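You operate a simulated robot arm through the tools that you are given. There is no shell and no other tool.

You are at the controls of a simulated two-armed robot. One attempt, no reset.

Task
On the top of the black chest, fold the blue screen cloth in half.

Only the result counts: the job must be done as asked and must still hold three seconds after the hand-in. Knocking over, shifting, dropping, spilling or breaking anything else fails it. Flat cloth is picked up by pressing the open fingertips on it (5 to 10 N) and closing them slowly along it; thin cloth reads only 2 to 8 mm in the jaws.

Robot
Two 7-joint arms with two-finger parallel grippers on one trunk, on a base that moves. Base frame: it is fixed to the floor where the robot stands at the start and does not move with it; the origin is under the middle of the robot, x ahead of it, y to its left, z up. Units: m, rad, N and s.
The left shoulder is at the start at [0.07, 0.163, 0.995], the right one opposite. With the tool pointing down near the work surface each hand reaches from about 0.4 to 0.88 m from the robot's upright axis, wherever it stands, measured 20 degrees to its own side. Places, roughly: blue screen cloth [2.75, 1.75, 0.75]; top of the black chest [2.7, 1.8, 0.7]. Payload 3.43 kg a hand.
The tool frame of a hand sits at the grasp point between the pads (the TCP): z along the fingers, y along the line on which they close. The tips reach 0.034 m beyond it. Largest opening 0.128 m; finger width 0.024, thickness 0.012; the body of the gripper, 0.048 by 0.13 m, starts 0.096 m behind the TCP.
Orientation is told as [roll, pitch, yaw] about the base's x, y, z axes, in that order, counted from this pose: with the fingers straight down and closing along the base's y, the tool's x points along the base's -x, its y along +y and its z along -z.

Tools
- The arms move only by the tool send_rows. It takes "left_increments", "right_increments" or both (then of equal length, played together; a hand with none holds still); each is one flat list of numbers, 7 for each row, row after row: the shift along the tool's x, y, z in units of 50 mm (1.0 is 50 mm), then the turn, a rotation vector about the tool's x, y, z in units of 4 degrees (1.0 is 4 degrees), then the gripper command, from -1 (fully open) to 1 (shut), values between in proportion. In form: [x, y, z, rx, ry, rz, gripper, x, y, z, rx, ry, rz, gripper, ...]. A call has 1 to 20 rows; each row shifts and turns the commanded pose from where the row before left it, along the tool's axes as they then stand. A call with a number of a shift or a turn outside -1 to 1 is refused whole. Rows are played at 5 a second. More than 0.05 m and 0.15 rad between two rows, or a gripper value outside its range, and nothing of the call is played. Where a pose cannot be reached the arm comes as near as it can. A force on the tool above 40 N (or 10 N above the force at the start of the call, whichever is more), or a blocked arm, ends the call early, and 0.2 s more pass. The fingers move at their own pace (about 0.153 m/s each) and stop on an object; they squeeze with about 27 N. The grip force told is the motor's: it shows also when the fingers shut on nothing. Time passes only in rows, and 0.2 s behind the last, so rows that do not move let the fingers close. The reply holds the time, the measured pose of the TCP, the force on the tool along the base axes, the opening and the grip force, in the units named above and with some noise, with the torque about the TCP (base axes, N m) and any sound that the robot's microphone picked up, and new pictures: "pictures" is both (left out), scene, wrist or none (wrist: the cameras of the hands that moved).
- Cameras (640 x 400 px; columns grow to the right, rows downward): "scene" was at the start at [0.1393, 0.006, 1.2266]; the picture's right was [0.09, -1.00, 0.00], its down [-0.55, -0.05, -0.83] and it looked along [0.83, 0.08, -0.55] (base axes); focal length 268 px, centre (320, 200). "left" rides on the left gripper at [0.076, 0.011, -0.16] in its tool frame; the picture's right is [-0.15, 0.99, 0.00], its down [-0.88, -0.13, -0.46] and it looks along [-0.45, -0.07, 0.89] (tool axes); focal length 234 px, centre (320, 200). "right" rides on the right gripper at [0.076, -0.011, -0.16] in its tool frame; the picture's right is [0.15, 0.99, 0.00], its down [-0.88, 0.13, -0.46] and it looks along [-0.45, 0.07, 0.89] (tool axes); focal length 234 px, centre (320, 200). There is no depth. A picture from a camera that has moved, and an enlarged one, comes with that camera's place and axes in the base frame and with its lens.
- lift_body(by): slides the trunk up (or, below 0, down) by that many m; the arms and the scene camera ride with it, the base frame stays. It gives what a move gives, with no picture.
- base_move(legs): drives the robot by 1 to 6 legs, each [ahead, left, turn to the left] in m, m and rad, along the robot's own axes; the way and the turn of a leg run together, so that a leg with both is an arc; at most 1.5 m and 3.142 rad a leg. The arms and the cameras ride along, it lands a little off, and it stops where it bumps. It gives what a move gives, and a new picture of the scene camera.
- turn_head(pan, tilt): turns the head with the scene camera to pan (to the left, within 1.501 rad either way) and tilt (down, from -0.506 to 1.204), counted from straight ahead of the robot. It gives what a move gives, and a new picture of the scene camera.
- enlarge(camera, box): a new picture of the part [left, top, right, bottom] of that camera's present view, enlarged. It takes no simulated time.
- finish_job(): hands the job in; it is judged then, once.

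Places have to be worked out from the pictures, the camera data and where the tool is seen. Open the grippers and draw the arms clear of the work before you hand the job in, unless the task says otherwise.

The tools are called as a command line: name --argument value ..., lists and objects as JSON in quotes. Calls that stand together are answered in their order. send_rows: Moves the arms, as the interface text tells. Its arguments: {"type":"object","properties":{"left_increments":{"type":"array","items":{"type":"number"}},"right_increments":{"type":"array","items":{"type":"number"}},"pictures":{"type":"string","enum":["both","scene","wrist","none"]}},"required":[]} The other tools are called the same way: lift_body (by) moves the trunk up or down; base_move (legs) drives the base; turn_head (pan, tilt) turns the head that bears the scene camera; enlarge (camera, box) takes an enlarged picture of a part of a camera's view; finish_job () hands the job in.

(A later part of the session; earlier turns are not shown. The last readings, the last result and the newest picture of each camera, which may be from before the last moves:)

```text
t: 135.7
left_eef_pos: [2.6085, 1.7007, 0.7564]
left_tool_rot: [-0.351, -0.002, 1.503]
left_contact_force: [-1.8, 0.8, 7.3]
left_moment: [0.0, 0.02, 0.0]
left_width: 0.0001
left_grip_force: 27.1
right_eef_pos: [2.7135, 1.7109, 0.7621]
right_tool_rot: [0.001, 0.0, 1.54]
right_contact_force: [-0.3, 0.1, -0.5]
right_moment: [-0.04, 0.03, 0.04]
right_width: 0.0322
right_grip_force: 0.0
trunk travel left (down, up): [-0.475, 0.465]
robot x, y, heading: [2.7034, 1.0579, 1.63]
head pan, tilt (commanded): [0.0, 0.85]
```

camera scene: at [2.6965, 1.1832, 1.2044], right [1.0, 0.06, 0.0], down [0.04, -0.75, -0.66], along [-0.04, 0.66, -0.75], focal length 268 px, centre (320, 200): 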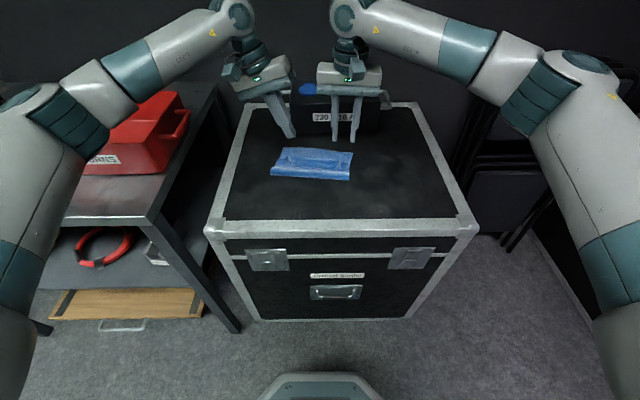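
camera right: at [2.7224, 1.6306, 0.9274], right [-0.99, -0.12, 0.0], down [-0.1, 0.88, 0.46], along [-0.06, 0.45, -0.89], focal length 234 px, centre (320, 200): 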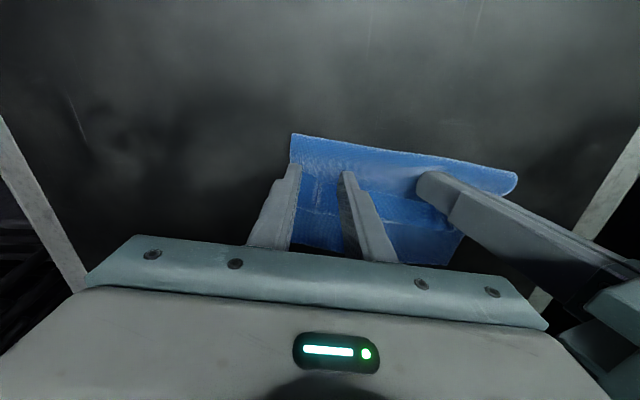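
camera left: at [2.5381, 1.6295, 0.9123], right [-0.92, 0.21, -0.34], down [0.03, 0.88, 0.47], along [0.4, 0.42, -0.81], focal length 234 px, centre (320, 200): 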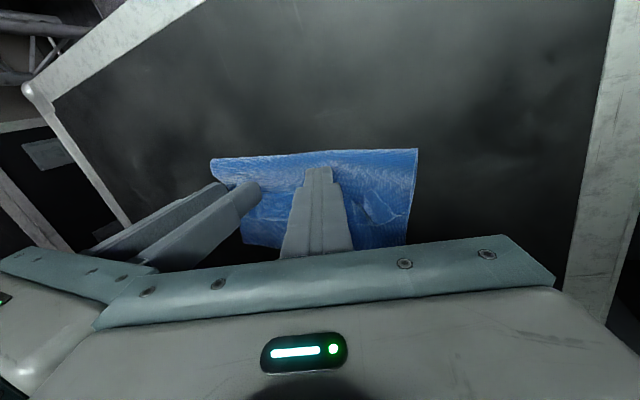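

The left pins with 7 N. I press it 0.4 mm more, lower the right 2.5 mm and close the right jaws slowly on the ridge.

send_rows --left_increments '[0, 0.003, 0.008, 0, 0, 0, 1, 0, 0, 0, 0, 0, 0, 1, 0, 0, 0, 0, 0, 0, 1, 0, 0, 0, 0, 0, 0, 1, 0, 0, 0, 0, 0, 0, 1, 0, 0, 0, 0, 0, 0, 1, 0, 0, 0, 0, 0, 0, 1, 0, 0, 0, 0, 0, 0, 1, 0, 0, 0, 0, 0, 0, 1, 0, 0, 0, 0, 0, 0, 1]' --right_increments '[0, 0, 0.05, 0, 0, 0, 0.5, 0, 0, 0, 0, 0, 0, 0.56, 0, 0, 0, 0, 0, 0, 0.62, 0, 0, 0, 0, 0, 0, 0.68, 0, 0, 0, 0, 0, 0, 0.74, 0, 0, 0, 0, 0, 0, 0.8, 0, 0, 0, 0, 0, 0, 0.87, 0, 0, 0, 0, 0, 0, 0.94, 0, 0, 0, 0, 0, 0, 1, 0, 0, 0, 0, 0, 0, 1]' --pictures "none"

enlarge --camera "right" --box '[220, 100, 440, 250]'

enlarge --camera "scene" --box '[260, 110, 370, 190]'

```text
t: 137.9
left_eef_pos: [2.6084, 1.6993, 0.757]
left_tool_rot: [-0.35, -0.003, 1.503]
left_contact_force: [-0.5, 3.0, 13.0]
left_moment: [0.05, 0.03, -0.01]
left_width: 0.0
left_grip_force: 26.8
right_eef_pos: [2.7135, 1.7105, 0.7609]
right_tool_rot: [0.001, -0.001, 1.542]
right_contact_force: [0.7, -0.1, 0.2]
right_moment: [0.04, -0.02, 0.01]
right_width: 0.0018
right_grip_force: 26.9
trunk travel left (down, up): [-0.475, 0.465]
robot x, y, heading: [2.7057, 1.0571, 1.626]
head pan, tilt (commanded): [0.0, 0.85]
```

```text
2.67 times, centred on (330, 175) of right
camera zoom: at [2.7225, 1.6343, 0.9202], right [-0.99, -0.12, 0.0], down [-0.1, 0.88, 0.46], along [-0.06, 0.45, -0.89], focal length 624 px, centre (293, 267)
```

zoom: 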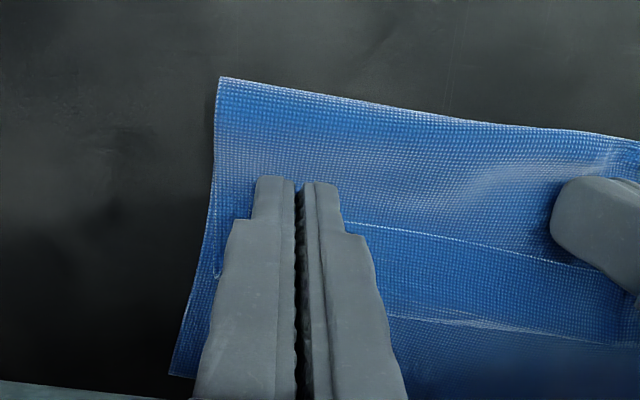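

```text
5.00 times, centred on (315, 150) of scene
camera zoom: at [2.6971, 1.1821, 1.2046], right [1.0, 0.06, 0.0], down [0.04, -0.75, -0.66], along [-0.04, 0.66, -0.75], focal length 1341 px, centre (345, 450)
```

zoom: 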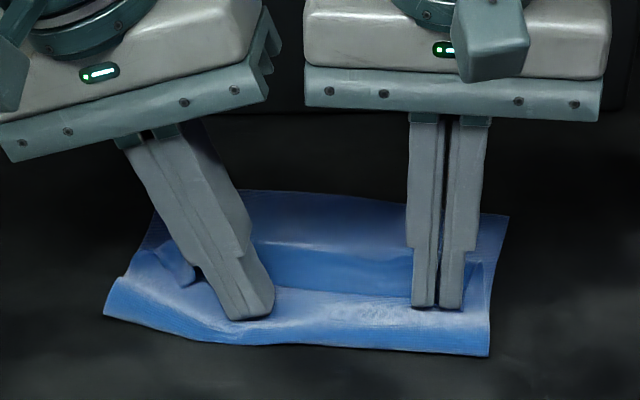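

The right jaws hold the strip (1.8 mm) and the left pins at 13 N. I flip the right part of the hem: up, 52 mm forward and down again.

send_rows --right_increments '[-0.12, 0, -0.24, 0, 0, 0, 1, -0.22, 0, -0.2, 0, 0, 0, 1, -0.24, 0, -0.06, 0, 0, 0, 1, -0.22, 0, 0.08, 0, 0, 0, 1, -0.16, 0, 0.18, 0, 0, 0, 1, -0.08, 0, 0.12, 0, 0, 0, 1]' --pictures "none"

enlarge --camera "right" --box '[220, 80, 500, 250]'

enlarge --camera "scene" --box '[260, 110, 370, 190]'

```text
t: 139.3
left_eef_pos: [2.608, 1.6999, 0.7564]
left_tool_rot: [-0.348, -0.001, 1.503]
left_contact_force: [0.1, 2.4, 13.0]
left_moment: [0.09, -0.03, 0.01]
left_width: 0.0
left_grip_force: 26.7
right_eef_pos: [2.7144, 1.7627, 0.7654]
right_tool_rot: [0.002, 0.0, 1.542]
right_contact_force: [-0.7, 0.1, -0.9]
right_moment: [-0.04, 0.04, 0.0]
right_width: 0.0017
right_grip_force: 26.8
trunk travel left (down, up): [-0.475, 0.465]
robot x, y, heading: [2.7043, 1.0564, 1.629]
head pan, tilt (commanded): [0.0, 0.85]
```

```text
2.29 times, centred on (360, 165) of right
camera zoom: at [2.724, 1.6861, 0.9261], right [-0.99, -0.12, 0.0], down [-0.1, 0.88, 0.46], along [-0.06, 0.45, -0.89], focal length 535 px, centre (229, 280)
```

zoom: 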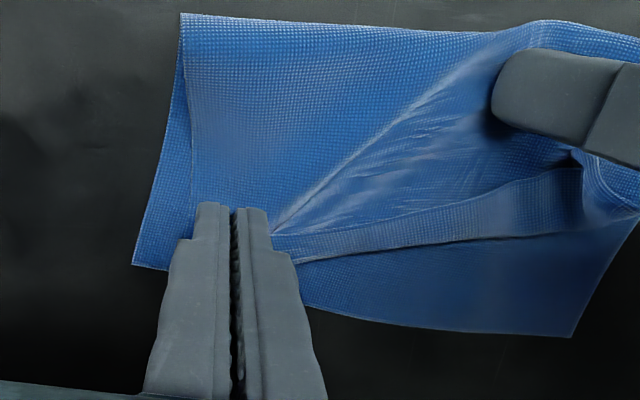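

```text
5.00 times, centred on (315, 150) of scene
camera zoom: at [2.6971, 1.182, 1.2046], right [1.0, 0.06, 0.0], down [0.04, -0.75, -0.66], along [-0.04, 0.66, -0.75], focal length 1341 px, centre (345, 450)
```

zoom: 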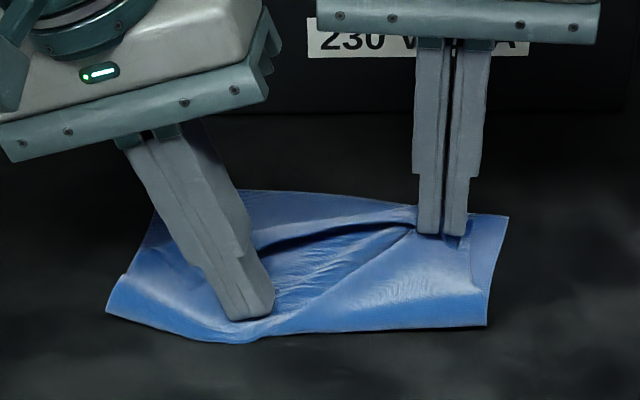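

The right hem came over, but the tension pulled the right half of the crease forward around the pin. I bring the right hand back, and free the left hand (lift and set upright) so that both can hold the strip and lay the fold again on a better, taut arc with the small overlap.

send_rows --left_increments '[0, -0.13, -0.36, 0, 0, 0, 1, 0, -0.13, -0.36, 0, 0, 0, 1, 0, 0, 0, -1, 0, 0, 0.5, 0, 0, 0, -1, 0, 0, 0.5, 0, 0, 0, -1, 0, 0, 0.5, 0, 0, 0, -1, 0, 0, 0.5, 0, 0, 0, -1, 0, 0, 0.5]' --right_increments '[0.08, 0, -0.1, 0, 0, 0, 1, 0.16, 0, -0.2, 0, 0, 0, 1, 0.22, 0, -0.1, 0, 0, 0, 1, 0.24, 0, 0.05, 0, 0, 0, 1, 0.22, 0, 0.13, 0, 0, 0, 1, 0.12, 0, 0.1, 0, 0, 0, 1, 0, 0, 0, 0, 0, 0, 1]' --pictures "none"

enlarge --camera "scene" --box '[260, 110, 370, 190]'

enlarge --camera "left" --box '[160, 80, 440, 270]'

```text
t: 140.5
left_eef_pos: [2.6039, 1.6995, 0.7935]
left_tool_rot: [-0.144, 0.002, 1.508]
left_contact_force: [-1.1, 0.1, 0.5]
left_moment: [0.06, -0.2, -0.01]
left_width: 0.0318
left_grip_force: 0.0
right_eef_pos: [2.7201, 1.7243, 0.7792]
right_tool_rot: [-0.002, -0.002, 1.523]
right_contact_force: [1.7, 0.2, -0.1]
right_moment: [-0.06, 0.17, -0.02]
right_width: 0.0017
right_grip_force: 27.0
trunk travel left (down, up): [-0.475, 0.465]
robot x, y, heading: [2.6999, 1.0588, 1.633]
head pan, tilt (commanded): [0.0, 0.85]
stopped in row 6 (left hand): the force on the tool passed its limit at 50 N (the readings are from after the stop); the commanded pose is now the measured one
```

```text
5.00 times, centred on (315, 150) of scene
camera zoom: at [2.6972, 1.1832, 1.2044], right [1.0, 0.06, 0.0], down [0.04, -0.75, -0.66], along [-0.04, 0.66, -0.75], focal length 1341 px, centre (345, 450)
```

zoom: 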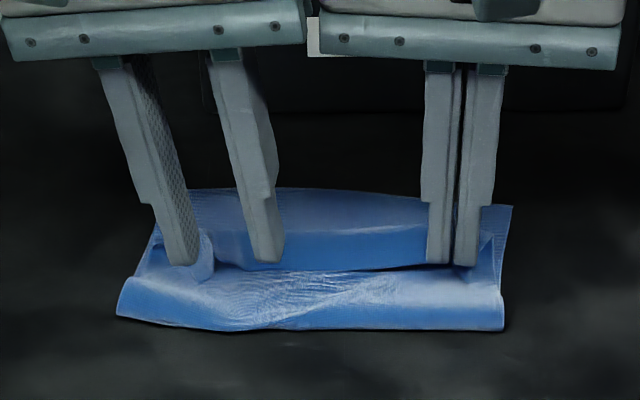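

```text
2.11 times, centred on (300, 175) of left
camera zoom: at [2.565, 1.6286, 0.9501], right [-0.97, 0.21, -0.14], down [0.12, 0.88, 0.47], along [0.22, 0.43, -0.87], focal length 493 px, centre (362, 253)
```

zoom: 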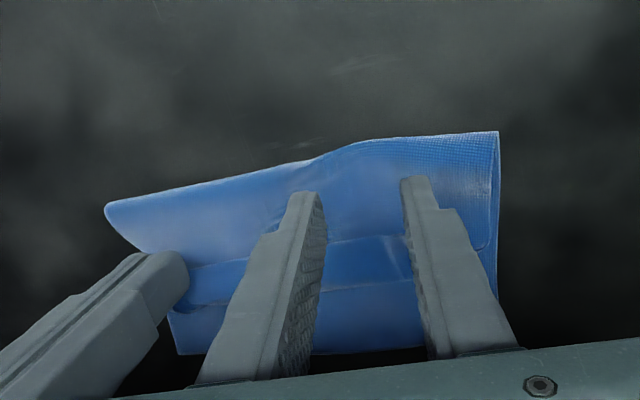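

In setting upright the left hand bumped the right one. I move the left hand 25 mm outward and finish its roll.

send_rows --left_increments '[0, 0.25, -0.1, 0, 0, 0, 0.5, 0, 0.25, -0.1, 0, 0, 0, 0.5, 0, 0, 0, -1, 0, 0, 0.5, 0, 0, 0, -1, 0, 0, 0.5]' --right_increments '[0, 0, 0, 0, 0, 0, 1, 0, 0, 0, 0, 0, 0, 1, 0, 0, 0, 0, 0, 0, 1, 0, 0, 0, 0, 0, 0, 1]' --pictures "none"

enlarge --camera "scene" --box '[260, 110, 370, 190]'

enlarge --camera "left" --box '[160, 80, 440, 270]'

```text
t: 141.5
left_eef_pos: [2.5766, 1.7014, 0.7993]
left_tool_rot: [-0.007, 0.003, 1.505]
left_contact_force: [0.0, -0.1, -0.3]
left_moment: [-0.01, -0.02, 0.0]
left_width: 0.032
left_grip_force: 0.1
right_eef_pos: [2.7214, 1.724, 0.7789]
right_tool_rot: [-0.002, -0.004, 1.527]
right_contact_force: [0.7, 0.4, 0.2]
right_moment: [-0.01, -0.01, -0.02]
right_width: 0.0016
right_grip_force: 27.1
trunk travel left (down, up): [-0.475, 0.465]
robot x, y, heading: [2.7027, 1.0563, 1.627]
head pan, tilt (commanded): [0.0, 0.85]
```

```text
5.00 times, centred on (315, 150) of scene
camera zoom: at [2.6971, 1.183, 1.2044], right [1.0, 0.06, 0.0], down [0.04, -0.75, -0.66], along [-0.04, 0.66, -0.75], focal length 1341 px, centre (345, 450)
```

zoom: 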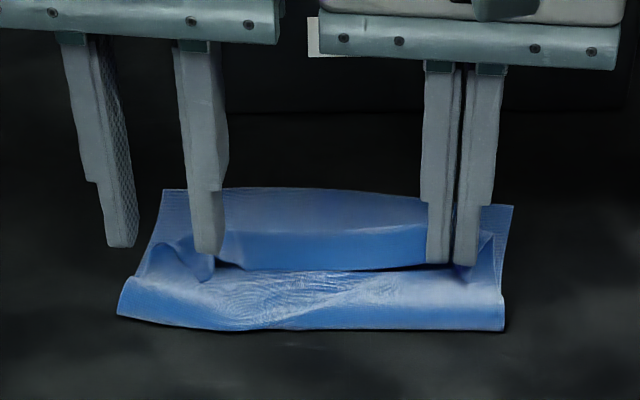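

```text
2.11 times, centred on (300, 175) of left
camera zoom: at [2.5608, 1.6279, 0.9601], right [-0.98, 0.21, -0.01], down [0.18, 0.87, 0.45], along [0.1, 0.44, -0.89], focal length 493 px, centre (362, 253)
```

zoom: 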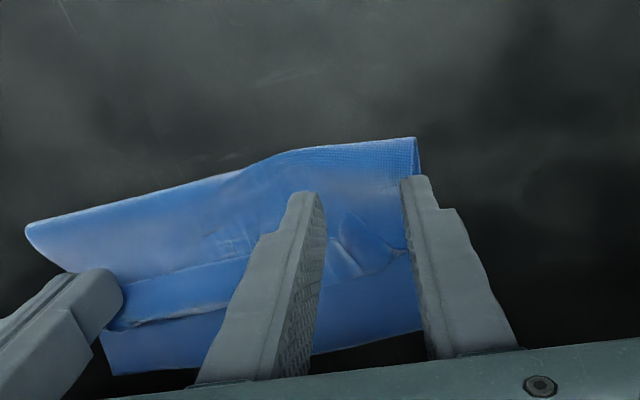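

The left ridge lies ~3 cm ahead and 1.7 cm right of the left hand. I move the left hand there (keeping 13.9 cm from the right hand, which shifts 5 mm outward) and look before lowering.

send_rows --left_increments '[-0.25, -0.08, 0.25, 0, 0, 0, 0.48, -0.25, -0.08, 0.25, 0, 0, 0, 0.48]' --right_increments '[0, -0.05, 0, 0, 0, 0, 1, 0, -0.05, 0, 0, 0, 0, 1]' --pictures "none"

enlarge --camera "left" --box '[200, 100, 420, 250]'

enlarge --camera "scene" --box '[260, 110, 370, 190]'

```text
t: 142.1
left_eef_pos: [2.5868, 1.7273, 0.7739]
left_tool_rot: [-0.005, 0.005, 1.508]
left_contact_force: [-0.1, -0.9, 0.0]
left_moment: [-0.02, 0.04, -0.02]
left_width: 0.0334
left_grip_force: 0.0
right_eef_pos: [2.7247, 1.7216, 0.7782]
right_tool_rot: [-0.002, -0.002, 1.524]
right_contact_force: [0.2, -0.6, 0.9]
right_moment: [-0.01, -0.01, 0.02]
right_width: 0.0018
right_grip_force: 27.0
trunk travel left (down, up): [-0.475, 0.465]
robot x, y, heading: [2.706, 1.0565, 1.627]
head pan, tilt (commanded): [0.0, 0.85]
```

```text
2.67 times, centred on (310, 175) of left
camera zoom: at [2.57, 1.6534, 0.9355], right [-0.98, 0.21, -0.01], down [0.18, 0.87, 0.45], along [0.1, 0.44, -0.89], focal length 624 px, centre (347, 267)
```

zoom: 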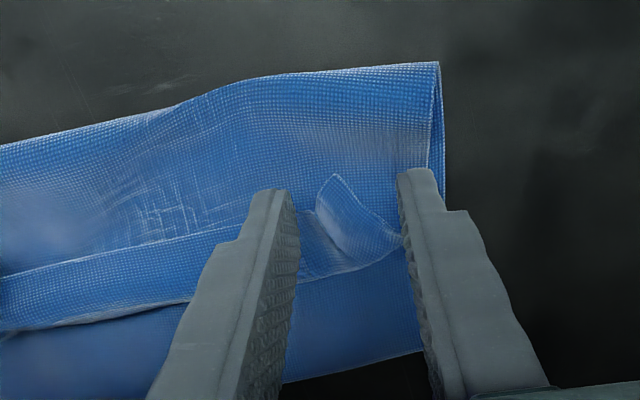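

```text
5.00 times, centred on (315, 150) of scene
camera zoom: at [2.6971, 1.1833, 1.2044], right [1.0, 0.06, 0.0], down [0.04, -0.75, -0.66], along [-0.04, 0.66, -0.75], focal length 1341 px, centre (345, 450)
```

zoom: 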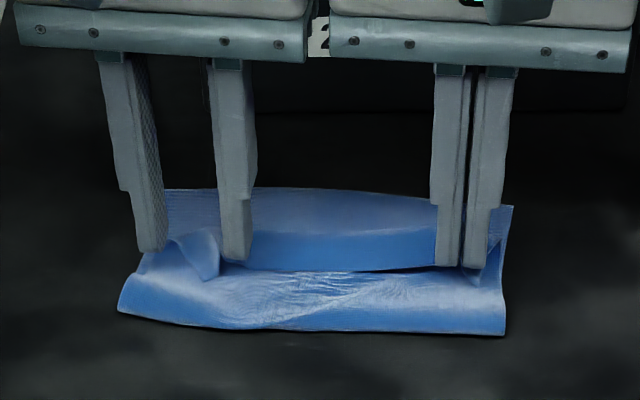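

The corner flap and ridge are between the left fingers. I move 3 mm forward, lower to ~3 mm and close the left jaws slowly.

send_rows --left_increments '[-0.06, 0, 0.14, 0, 0, 0, 0.48, 0, 0, 0.14, 0, 0, 0, 0.48, 0, 0, 0, 0, 0, 0, 0.54, 0, 0, 0, 0, 0, 0, 0.6, 0, 0, 0, 0, 0, 0, 0.66, 0, 0, 0, 0, 0, 0, 0.72, 0, 0, 0, 0, 0, 0, 0.78, 0, 0, 0, 0, 0, 0, 0.84, 0, 0, 0, 0, 0, 0, 0.9, 0, 0, 0, 0, 0, 0, 0.96, 0, 0, 0, 0, 0, 0, 1, 0, 0, 0, 0, 0, 0, 1]' --pictures "none"

enlarge --camera "left" --box '[200, 100, 420, 250]'

```text
t: 144.7
left_eef_pos: [2.5884, 1.7298, 0.7608]
left_tool_rot: [-0.008, 0.005, 1.505]
left_contact_force: [1.9, -0.9, 0.6]
left_moment: [0.01, -0.04, 0.0]
left_width: 0.0013
left_grip_force: 27.2
right_eef_pos: [2.7244, 1.7206, 0.7783]
right_tool_rot: [-0.001, -0.004, 1.525]
right_contact_force: [-1.6, -0.8, -0.5]
right_moment: [-0.04, 0.08, 0.04]
right_width: 0.0017
right_grip_force: 26.8
trunk travel left (down, up): [-0.475, 0.465]
robot x, y, heading: [2.7007, 1.0609, 1.631]
head pan, tilt (commanded): [0.0, 0.85]
```

```text
2.67 times, centred on (310, 175) of left
camera zoom: at [2.5712, 1.6567, 0.922], right [-0.98, 0.21, -0.01], down [0.18, 0.87, 0.45], along [0.1, 0.44, -0.89], focal length 624 px, centre (347, 267)
```

zoom: 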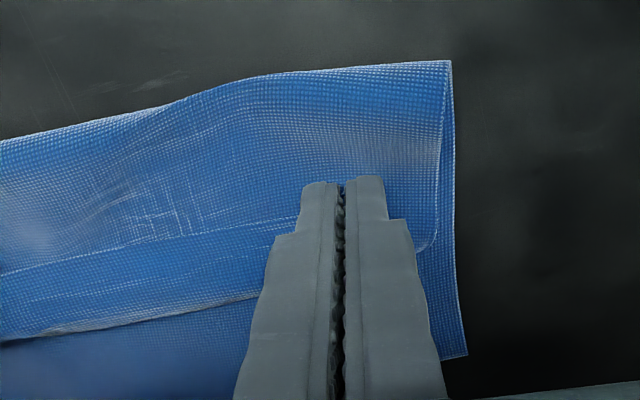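

Both corners are held with small overlap. I lift and carry the strip back so the sheet re-lays, then come forward on a taut arc of ~104 mm radius up to the top of the arc, and check the foot.

send_rows --left_increments '[0.24, 0, -0.6, 0, 0, 0, 1, 0.44, 0, -0.54, 0, 0, 0, 1, 0.6, 0, -0.36, 0, 0, 0, 1, 0.66, 0, -0.08, 0, 0, 0, 1, 0.6, 0, 0.18, 0, 0, 0, 1, 0.46, 0, 0.3, 0, 0, 0, 1, 0, 0, 0, 0, 0, 0, 1, -0.08, 0, -0.14, 0, 0, 0, 1, -0.28, 0, -0.23, 0, 0, 0, 1, -0.28, 0, -0.23, 0, 0, 0, 1, -0.34, 0, -0.12, 0, 0, 0, 1, -0.34, 0, -0.12, 0, 0, 0, 1, -0.36, 0, -0.04, 0, 0, 0, 1]' --right_increments '[0.24, 0, -0.26, 0, 0, 0, 1, 0.44, 0, -0.54, 0, 0, 0, 1, 0.6, 0, -0.36, 0, 0, 0, 1, 0.66, 0, -0.08, 0, 0, 0, 1, 0.6, 0, 0.18, 0, 0, 0, 1, 0.46, 0, 0.3, 0, 0, 0, 1, 0, 0, 0, 0, 0, 0, 1, -0.08, 0, -0.14, 0, 0, 0, 1, -0.28, 0, -0.23, 0, 0, 0, 1, -0.28, 0, -0.23, 0, 0, 0, 1, -0.34, 0, -0.12, 0, 0, 0, 1, -0.34, 0, -0.12, 0, 0, 0, 1, -0.36, 0, -0.04, 0, 0, 0, 1]' --pictures "none"

enlarge --camera "scene" --box '[240, 100, 400, 220]'

enlarge --camera "left" --box '[100, 100, 420, 300]'

```text
t: 147.5
left_eef_pos: [2.5821, 1.6622, 0.8587]
left_tool_rot: [-0.004, 0.005, 1.505]
left_contact_force: [2.4, 0.3, -0.3]
left_moment: [-0.01, -0.11, -0.02]
left_width: 0.0017
left_grip_force: 26.9
right_eef_pos: [2.7215, 1.6597, 0.8586]
right_tool_rot: [-0.003, -0.002, 1.526]
right_contact_force: [-1.9, -0.1, -0.8]
right_moment: [0.0, 0.07, 0.07]
right_width: 0.0019
right_grip_force: 26.6
trunk travel left (down, up): [-0.475, 0.465]
robot x, y, heading: [2.707, 1.0571, 1.633]
head pan, tilt (commanded): [0.0, 0.85]
```

```text
3.33 times, centred on (320, 160) of scene
camera zoom: at [2.697, 1.1837, 1.2043], right [1.0, 0.06, 0.0], down [0.04, -0.75, -0.66], along [-0.04, 0.66, -0.75], focal length 894 px, centre (320, 333)
```

zoom: 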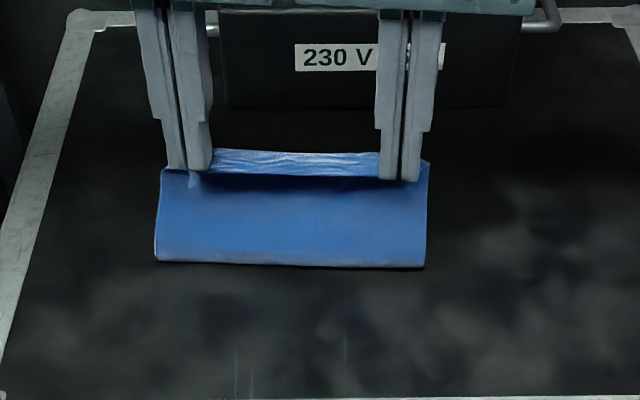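

```text
2.00 times, centred on (260, 200) of left
camera zoom: at [2.5652, 1.5899, 1.019], right [-0.98, 0.21, -0.01], down [0.18, 0.87, 0.45], along [0.1, 0.44, -0.89], focal length 468 px, centre (440, 200)
```

zoom: 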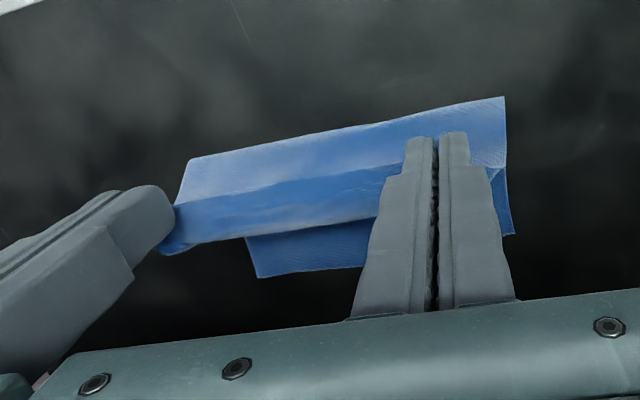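

The cloth slid back ~2 cm when I re-laid it (far edge now ≈0.602 left, 0.587 right), so relative to it the hands are too far forward. I move back 31 mm and down 8 mm and check the foot again.

send_rows --left_increments '[0.31, 0, 0.08, 0, 0, 0, 1, 0.31, 0, 0.08, 0, 0, 0, 1, 0, 0, 0, 0, 0, 0, 1]' --right_increments '[0.31, 0, 0.08, 0, 0, 0, 1, 0.31, 0, 0.08, 0, 0, 0, 1, 0, 0, 0, 0, 0, 0, 1]' --pictures "none"

enlarge --camera "scene" --box '[240, 100, 400, 220]'

enlarge --camera "left" --box '[100, 120, 420, 320]'

```text
t: 148.3
left_eef_pos: [2.5793, 1.633, 0.8528]
left_tool_rot: [-0.007, 0.005, 1.505]
left_contact_force: [2.0, 0.3, 0.3]
left_moment: [0.01, -0.05, -0.02]
left_width: 0.0016
left_grip_force: 27.0
right_eef_pos: [2.7198, 1.6262, 0.8519]
right_tool_rot: [-0.002, -0.002, 1.523]
right_contact_force: [-1.5, 0.8, 0.1]
right_moment: [0.02, 0.06, 0.05]
right_width: 0.0021
right_grip_force: 27.0
trunk travel left (down, up): [-0.475, 0.465]
robot x, y, heading: [2.7045, 1.0549, 1.628]
head pan, tilt (commanded): [0.0, 0.85]
```

```text
3.33 times, centred on (320, 160) of scene
camera zoom: at [2.6969, 1.1832, 1.2044], right [1.0, 0.06, 0.0], down [0.04, -0.75, -0.66], along [-0.04, 0.66, -0.75], focal length 894 px, centre (320, 333)
```

zoom: 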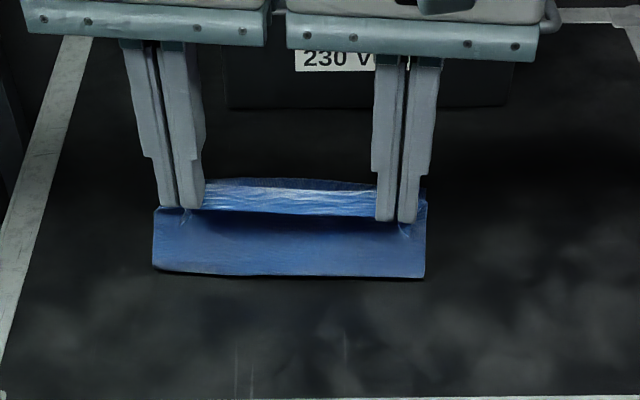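

```text
2.00 times, centred on (260, 220) of left
camera zoom: at [2.5641, 1.5589, 1.0128], right [-0.98, 0.21, -0.01], down [0.18, 0.87, 0.45], along [0.1, 0.44, -0.89], focal length 468 px, centre (440, 160)
```

zoom: 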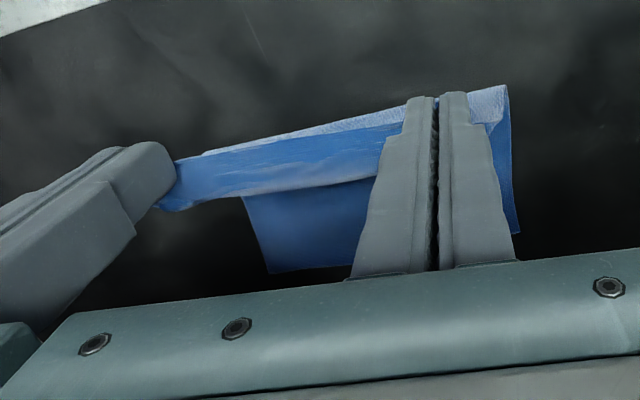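

The foot is at ≈0.488/0.478 (bottom layer 0.116/0.107). I go 15 mm further back and lower to bring the foot ~1 cm nearer, then forward along the taut arc to 45°.

send_rows --left_increments '[0.15, 0, 0.07, 0, 0, 0, 1, 0.15, 0, 0.07, 0, 0, 0, 1, 0, 0, 0, 0, 0, 0, 1, -0.24, 0, -0.14, 0, 0, 0, 1, -0.26, 0, -0.07, 0, 0, 0, 1, -0.26, 0, 0.01, 0, 0, 0, 1, -0.26, 0, 0.06, 0, 0, 0, 1, -0.24, 0, 0.092, 0, 0, 0, 1, -0.24, 0, 0.108, 0, 0, 0, 1, -0.22, 0, 0.152, 0, 0, 0, 1, -0.194, 0, 0.166, 0, 0, 0, 1]' --right_increments '[0.15, 0, 0.07, 0, 0, 0, 1, 0.15, 0, 0.07, 0, 0, 0, 1, 0, 0, 0, 0, 0, 0, 1, -0.24, 0, -0.14, 0, 0, 0, 1, -0.26, 0, -0.07, 0, 0, 0, 1, -0.26, 0, 0.01, 0, 0, 0, 1, -0.26, 0, 0.06, 0, 0, 0, 1, -0.24, 0, 0.092, 0, 0, 0, 1, -0.24, 0, 0.108, 0, 0, 0, 1, -0.22, 0, 0.152, 0, 0, 0, 1, -0.194, 0, 0.166, 0, 0, 0, 1]' --pictures "none"

enlarge --camera "scene" --box '[240, 100, 400, 220]'

enlarge --camera "left" --box '[100, 80, 420, 280]'

```text
t: 150.7
left_eef_pos: [2.5867, 1.7138, 0.8238]
left_tool_rot: [-0.006, 0.006, 1.507]
left_contact_force: [1.6, 0.6, -0.2]
left_moment: [0.0, -0.03, -0.02]
left_width: 0.0014
left_grip_force: 27.2
right_eef_pos: [2.7247, 1.7085, 0.8271]
right_tool_rot: [-0.002, -0.003, 1.526]
right_contact_force: [-1.8, -0.3, 0.5]
right_moment: [0.0, 0.04, 0.03]
right_width: 0.0018
right_grip_force: 26.9
trunk travel left (down, up): [-0.475, 0.465]
robot x, y, heading: [2.7051, 1.058, 1.632]
head pan, tilt (commanded): [0.0, 0.85]
```

```text
3.33 times, centred on (320, 160) of scene
camera zoom: at [2.697, 1.1836, 1.2043], right [1.0, 0.06, 0.0], down [0.04, -0.75, -0.66], along [-0.04, 0.66, -0.75], focal length 894 px, centre (320, 333)
```

zoom: 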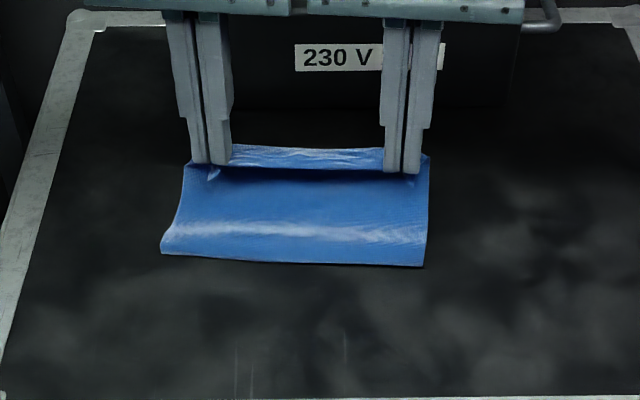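

```text
2.00 times, centred on (260, 180) of left
camera zoom: at [2.5697, 1.6405, 0.9845], right [-0.98, 0.21, -0.01], down [0.18, 0.87, 0.45], along [0.1, 0.44, -0.89], focal length 468 px, centre (440, 240)
```

zoom: 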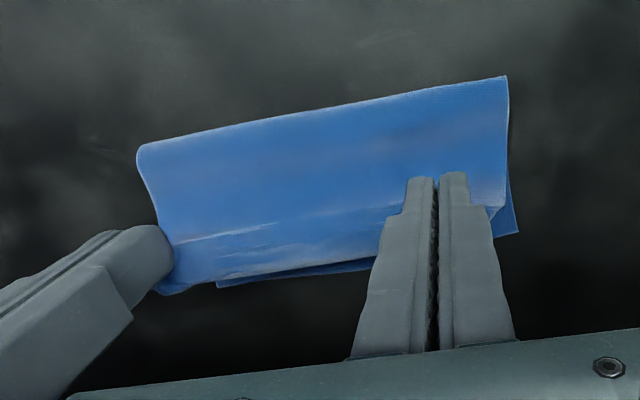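

On this taut arc the crease crept to s≈0.13. I go back once more, lay more of the sheet down (foot ≈0.09) and use a tighter arc so that the creep ends at the middle.

send_rows --left_increments '[0.634, 0, -0.34, 0, 0, 0, 1, 0.8, 0, 0, 0, 0, 0, 1, 0.66, 0, 0.24, 0, 0, 0, 1, 0.44, 0, 0.32, 0, 0, 0, 1, 0, 0, 0, 0, 0, 0, 1, -0.2, 0, -0.2, 0, 0, 0, 1, -0.24, 0, -0.13, 0, 0, 0, 1, -0.28, 0, -0.03, 0, 0, 0, 1, -0.28, 0, 0.03, 0, 0, 0, 1, -0.26, 0, 0.07, 0, 0, 0, 1, -0.24, 0, 0.11, 0, 0, 0, 1]' --right_increments '[0.634, 0, -0.34, 0, 0, 0, 1, 0.8, 0, 0, 0, 0, 0, 1, 0.66, 0, 0.24, 0, 0, 0, 1, 0.44, 0, 0.32, 0, 0, 0, 1, 0, 0, 0, 0, 0, 0, 1, -0.2, 0, -0.2, 0, 0, 0, 1, -0.24, 0, -0.13, 0, 0, 0, 1, -0.28, 0, -0.03, 0, 0, 0, 1, -0.28, 0, 0.03, 0, 0, 0, 1, -0.26, 0, 0.07, 0, 0, 0, 1, -0.24, 0, 0.11, 0, 0, 0, 1]' --pictures "none"

enlarge --camera "scene" --box '[240, 100, 400, 220]'

enlarge --camera "left" --box '[100, 100, 420, 300]'

```text
t: 153.1
left_eef_pos: [2.5827, 1.6631, 0.8222]
left_tool_rot: [-0.008, 0.007, 1.505]
left_contact_force: [2.4, -0.4, -0.6]
left_moment: [0.0, -0.07, -0.02]
left_width: 0.0015
left_grip_force: 27.0
right_eef_pos: [2.7231, 1.6556, 0.8235]
right_tool_rot: [-0.001, -0.003, 1.525]
right_contact_force: [-1.7, 1.2, 0.2]
right_moment: [0.02, 0.07, 0.07]
right_width: 0.0018
right_grip_force: 27.0
trunk travel left (down, up): [-0.475, 0.465]
robot x, y, heading: [2.7068, 1.0574, 1.631]
head pan, tilt (commanded): [0.0, 0.85]
```

```text
3.33 times, centred on (320, 160) of scene
camera zoom: at [2.697, 1.1835, 1.2044], right [1.0, 0.06, 0.0], down [0.04, -0.75, -0.66], along [-0.04, 0.66, -0.75], focal length 894 px, centre (320, 333)
```

zoom: 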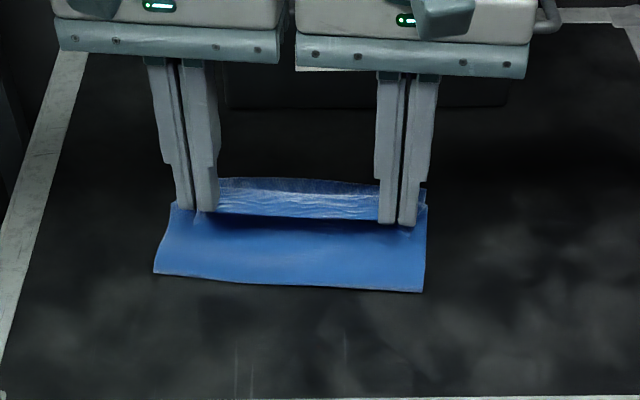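

```text
2.00 times, centred on (260, 200) of left
camera zoom: at [2.567, 1.5909, 0.9828], right [-0.98, 0.21, -0.01], down [0.18, 0.87, 0.45], along [0.1, 0.44, -0.89], focal length 468 px, centre (440, 200)
```

zoom: 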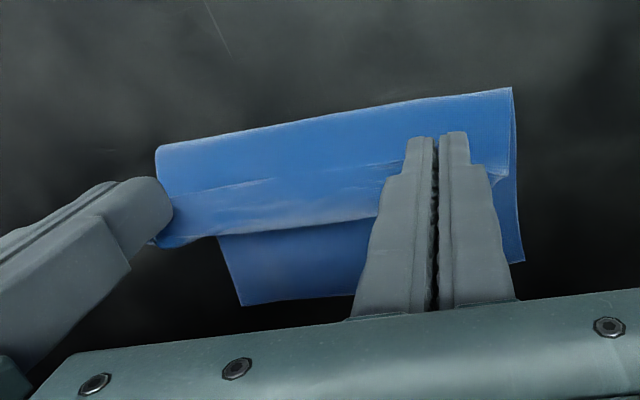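

Now c≈0.113 with the sheet leaning at mid-arc. I lay it down steeply (little forward travel) so the crease stays near the middle, and check before letting go.

send_rows --left_increments '[-0.26, 0, 0.2, 0, 0, 0, 1, -0.22, 0, 0.22, 0, 0, 0, 1, -0.18, 0, 0.24, 0, 0, 0, 1, -0.14, 0, 0.24, 0, 0, 0, 1, -0.08, 0, 0.2, 0, 0, 0, 1]' --right_increments '[-0.26, 0, 0.2, 0, 0, 0, 1, -0.22, 0, 0.22, 0, 0, 0, 1, -0.18, 0, 0.24, 0, 0, 0, 1, -0.14, 0, 0.24, 0, 0, 0, 1, -0.08, 0, 0.22, 0, 0, 0, 1]' --pictures "none"

enlarge --camera "scene" --box '[240, 100, 400, 220]'

enlarge --camera "left" --box '[100, 60, 420, 260]'

```text
t: 154.3
left_eef_pos: [2.5849, 1.7065, 0.767]
left_tool_rot: [-0.007, 0.004, 1.507]
left_contact_force: [1.2, 0.6, 0.6]
left_moment: [-0.03, -0.04, 0.05]
left_width: 0.0017
left_grip_force: 26.7
right_eef_pos: [2.7242, 1.6996, 0.7669]
right_tool_rot: [-0.002, -0.001, 1.524]
right_contact_force: [-1.7, 0.2, -0.4]
right_moment: [0.0, 0.04, 0.03]
right_width: 0.0017
right_grip_force: 27.2
trunk travel left (down, up): [-0.475, 0.465]
robot x, y, heading: [2.705, 1.0598, 1.628]
head pan, tilt (commanded): [0.0, 0.85]
```

```text
3.33 times, centred on (320, 160) of scene
camera zoom: at [2.6969, 1.1835, 1.2044], right [1.0, 0.06, 0.0], down [0.04, -0.75, -0.66], along [-0.04, 0.66, -0.75], focal length 894 px, centre (320, 333)
```

zoom: 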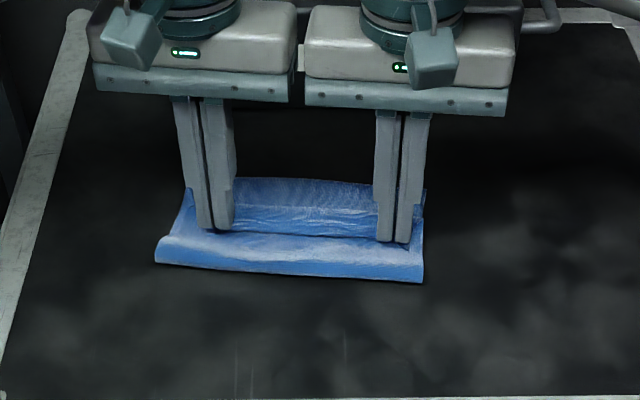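

```text
2.00 times, centred on (260, 160) of left
camera zoom: at [2.5684, 1.6337, 0.9277], right [-0.98, 0.21, -0.01], down [0.18, 0.87, 0.45], along [0.1, 0.44, -0.89], focal length 468 px, centre (440, 280)
```

zoom: 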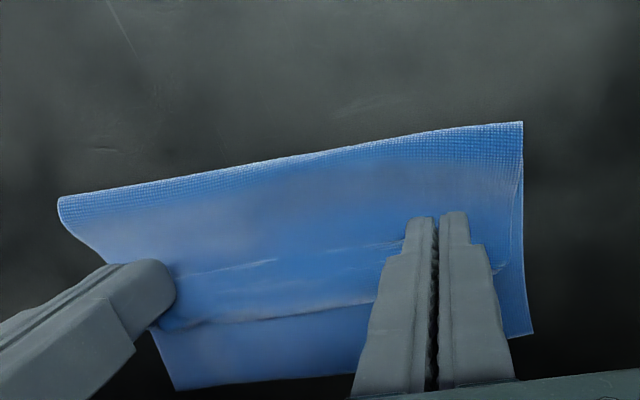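

The fold is down: bottom layer ≈0.107 left, 0.112 right – very near half. I open the jaws a little and lift the hands 20 mm.

send_rows --left_increments '[0, 0, 0.06, 0, 0, 0, 1, 0, 0, 0, 0, 0, 0, 0.85, 0, 0, 0, 0, 0, 0, 0.7, 0, 0, 0, 0, 0, 0, 0.6, 0, 0, -0.2, 0, 0, 0, 0.6, 0, 0, -0.4, 0, 0, 0, 0.6, 0.5, 0, 0, 0, 0, 0, 0.8]' --right_increments '[0, 0, 0.06, 0, 0, 0, 1, 0, 0, 0, 0, 0, 0, 0.85, 0, 0, 0, 0, 0, 0, 0.7, 0, 0, 0, 0, 0, 0, 0.6, 0, 0, -0.2, 0, 0, 0, 0.6, 0, 0, -0.4, 0, 0, 0, 0.6, 0.5, 0, 0, 0, 0, 0, 0.8]' --pictures "none"

enlarge --camera "scene" --box '[260, 120, 370, 190]'

enlarge --camera "left" --box '[100, 100, 420, 300]'

enlarge --camera "right" --box '[220, 100, 540, 300]'

```text
t: 155.9
left_eef_pos: [2.5828, 1.6818, 0.7961]
left_tool_rot: [-0.006, 0.004, 1.505]
left_contact_force: [0.2, -0.4, 0.8]
left_moment: [0.0, 0.0, 0.01]
left_width: 0.0127
left_grip_force: 0.0
right_eef_pos: [2.7214, 1.6742, 0.794]
right_tool_rot: [-0.003, -0.004, 1.525]
right_contact_force: [-1.1, -0.2, 0.0]
right_moment: [0.01, -0.02, 0.03]
right_width: 0.0128
right_grip_force: 0.1
trunk travel left (down, up): [-0.475, 0.465]
robot x, y, heading: [2.7033, 1.0555, 1.628]
head pan, tilt (commanded): [0.0, 0.85]
```

```text
5.71 times, centred on (315, 155) of scene
camera zoom: at [2.6965, 1.1824, 1.2045], right [1.0, 0.06, 0.0], down [0.04, -0.75, -0.66], along [-0.04, 0.66, -0.75], focal length 1532 px, centre (349, 457)
```

zoom: 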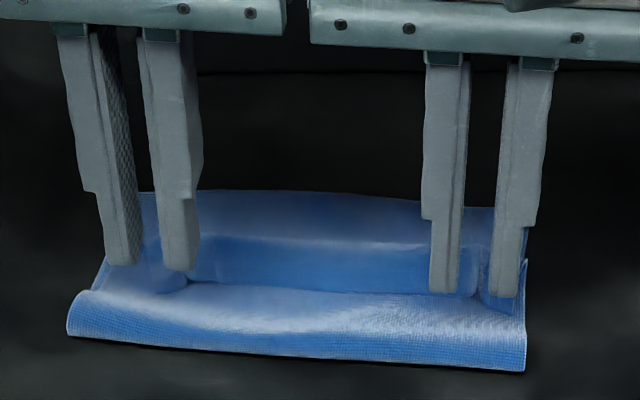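

```text
2.00 times, centred on (260, 200) of left
camera zoom: at [2.5665, 1.608, 0.9557], right [-0.98, 0.21, -0.01], down [0.18, 0.87, 0.45], along [0.1, 0.44, -0.89], focal length 468 px, centre (440, 200)
```

zoom: 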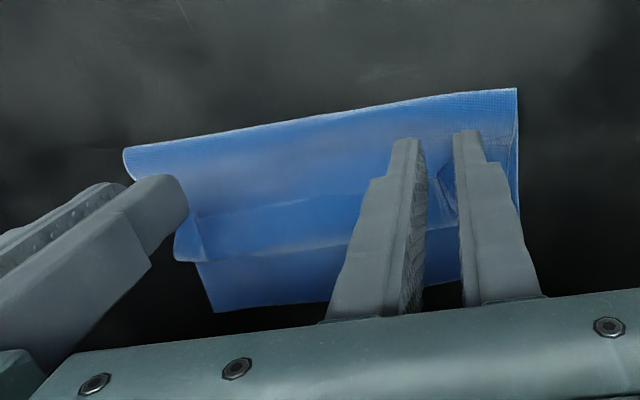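

```text
2.00 times, centred on (380, 200) of right
camera zoom: at [2.7271, 1.597, 0.9537], right [-0.99, -0.1, 0.0], down [-0.09, 0.88, 0.46], along [-0.04, 0.46, -0.89], focal length 468 px, centre (200, 200)
```

zoom: 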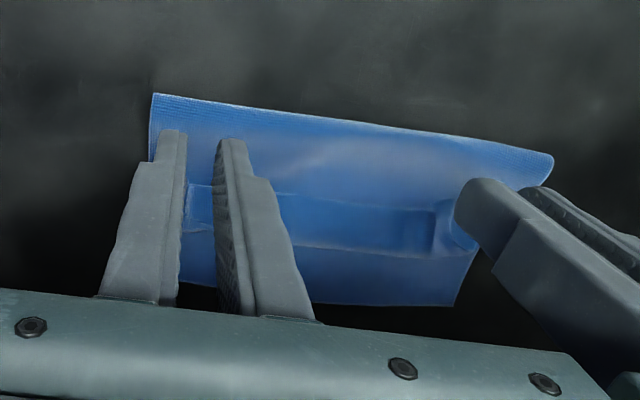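

The hem is ~2.8 cm with its ridges standing. I try raking it over: closed fingertips just behind the ridges, ~4 mm above the chest top, pushing forward.

send_rows --left_increments '[0, 0, 0, 0, 0, 0, 1, -0.13, 0, 0.36, 0, 0, 0, 1, -0.13, 0, 0.34, 0, 0, 0, 1, -0.16, 0, 0, 0, 0, 0, 1, -0.16, 0, 0, 0, 0, 0, 1, -0.16, 0, 0, 0, 0, 0, 1]' --right_increments '[0, 0, 0, 0, 0, 0, 1, -0.085, 0, 0.34, 0, 0, 0, 1, -0.085, 0, 0.32, 0, 0, 0, 1, -0.16, 0, 0, 0, 0, 0, 1, -0.16, 0, 0, 0, 0, 0, 1, -0.16, 0, 0, 0, 0, 0, 1]' --pictures "none"

enlarge --camera "scene" --box '[260, 120, 370, 190]'

enlarge --camera "left" --box '[100, 80, 420, 280]'

```text
t: 157.3
left_eef_pos: [2.5868, 1.7164, 0.7567]
left_tool_rot: [-0.007, 0.004, 1.506]
left_contact_force: [0.3, 0.0, 0.0]
left_moment: [0.03, 0.05, -0.01]
left_width: 0.0
left_grip_force: 27.0
right_eef_pos: [2.7242, 1.7075, 0.7617]
right_tool_rot: [-0.001, -0.003, 1.524]
right_contact_force: [-0.4, -0.2, -0.7]
right_moment: [-0.02, 0.0, -0.03]
right_width: 0.0001
right_grip_force: 26.4
trunk travel left (down, up): [-0.475, 0.465]
robot x, y, heading: [2.7025, 1.059, 1.63]
head pan, tilt (commanded): [0.0, 0.85]
```

```text
5.71 times, centred on (315, 155) of scene
camera zoom: at [2.697, 1.1833, 1.2044], right [1.0, 0.06, 0.0], down [0.04, -0.75, -0.66], along [-0.04, 0.66, -0.75], focal length 1532 px, centre (349, 457)
```

zoom: 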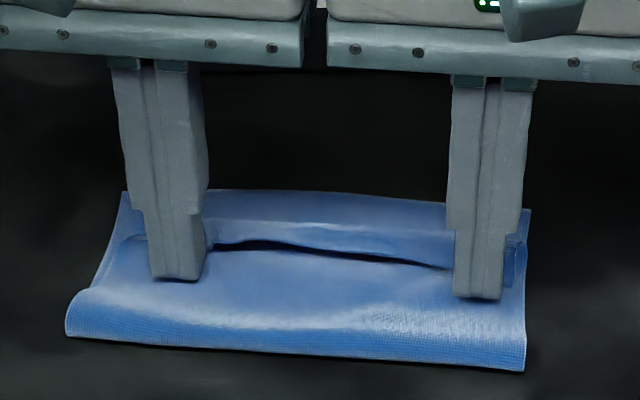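

```text
2.00 times, centred on (260, 180) of left
camera zoom: at [2.5698, 1.6437, 0.918], right [-0.98, 0.21, -0.01], down [0.18, 0.87, 0.45], along [0.1, 0.44, -0.89], focal length 468 px, centre (440, 240)
```

zoom: 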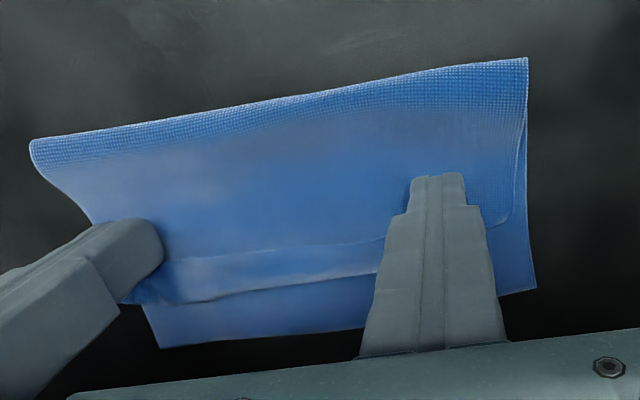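

The rake works: the strip is lifting and moving over, and the crease has not moved. I continue pushing forward another 4 cm, rising slightly.

send_rows --left_increments '[-0.16, 0, 0, 0, 0, 0, 1, -0.16, 0, -0.02, 0, 0, 0, 1, -0.16, 0, -0.02, 0, 0, 0, 1]' --right_increments '[-0.16, 0, 0.02, 0, 0, 0, 1, -0.16, 0, 0, 0, 0, 0, 1, -0.16, 0, 0, 0, 0, 0, 1]' --pictures "none"

enlarge --camera "scene" --box '[260, 120, 370, 190]'

enlarge --camera "left" --box '[100, 60, 420, 260]'

enlarge --camera "right" --box '[220, 60, 540, 260]'

```text
t: 158.1
left_eef_pos: [2.5881, 1.7404, 0.7594]
left_tool_rot: [-0.007, 0.005, 1.506]
left_contact_force: [-0.2, -0.4, 0.4]
left_moment: [-0.01, 0.01, -0.03]
left_width: 0.0002
left_grip_force: 27.2
right_eef_pos: [2.7267, 1.7297, 0.7597]
right_tool_rot: [-0.004, -0.002, 1.524]
right_contact_force: [0.8, -0.1, 0.6]
right_moment: [-0.01, -0.02, 0.0]
right_width: 0.0
right_grip_force: 26.8
trunk travel left (down, up): [-0.475, 0.465]
robot x, y, heading: [2.7085, 1.0561, 1.63]
head pan, tilt (commanded): [0.0, 0.85]
```

```text
5.71 times, centred on (315, 155) of scene
camera zoom: at [2.697, 1.1834, 1.2044], right [1.0, 0.06, 0.0], down [0.04, -0.75, -0.66], along [-0.04, 0.66, -0.75], focal length 1532 px, centre (349, 457)
```

zoom: 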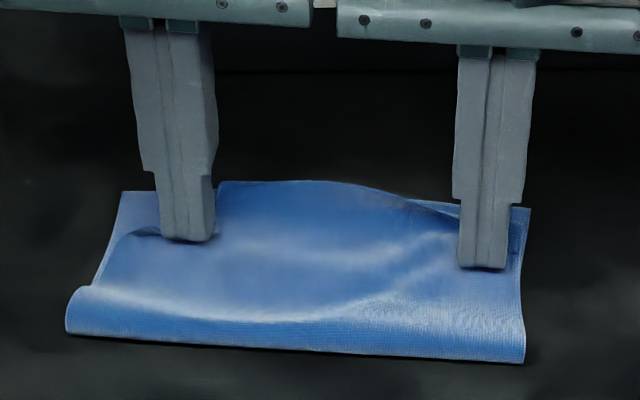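

```text
2.00 times, centred on (260, 160) of left
camera zoom: at [2.5717, 1.6676, 0.9206], right [-0.98, 0.21, -0.01], down [0.18, 0.87, 0.45], along [0.1, 0.44, -0.89], focal length 468 px, centre (440, 280)
```

zoom: 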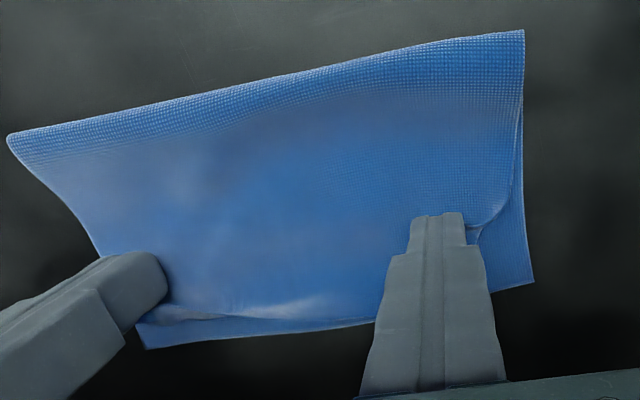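

```text
2.00 times, centred on (380, 160) of right
camera zoom: at [2.7331, 1.6534, 0.9194], right [-0.99, -0.1, 0.0], down [-0.09, 0.88, 0.46], along [-0.04, 0.46, -0.89], focal length 468 px, centre (200, 280)
```

zoom: 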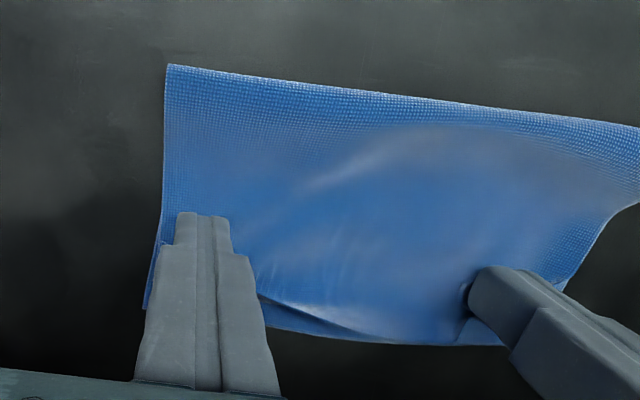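

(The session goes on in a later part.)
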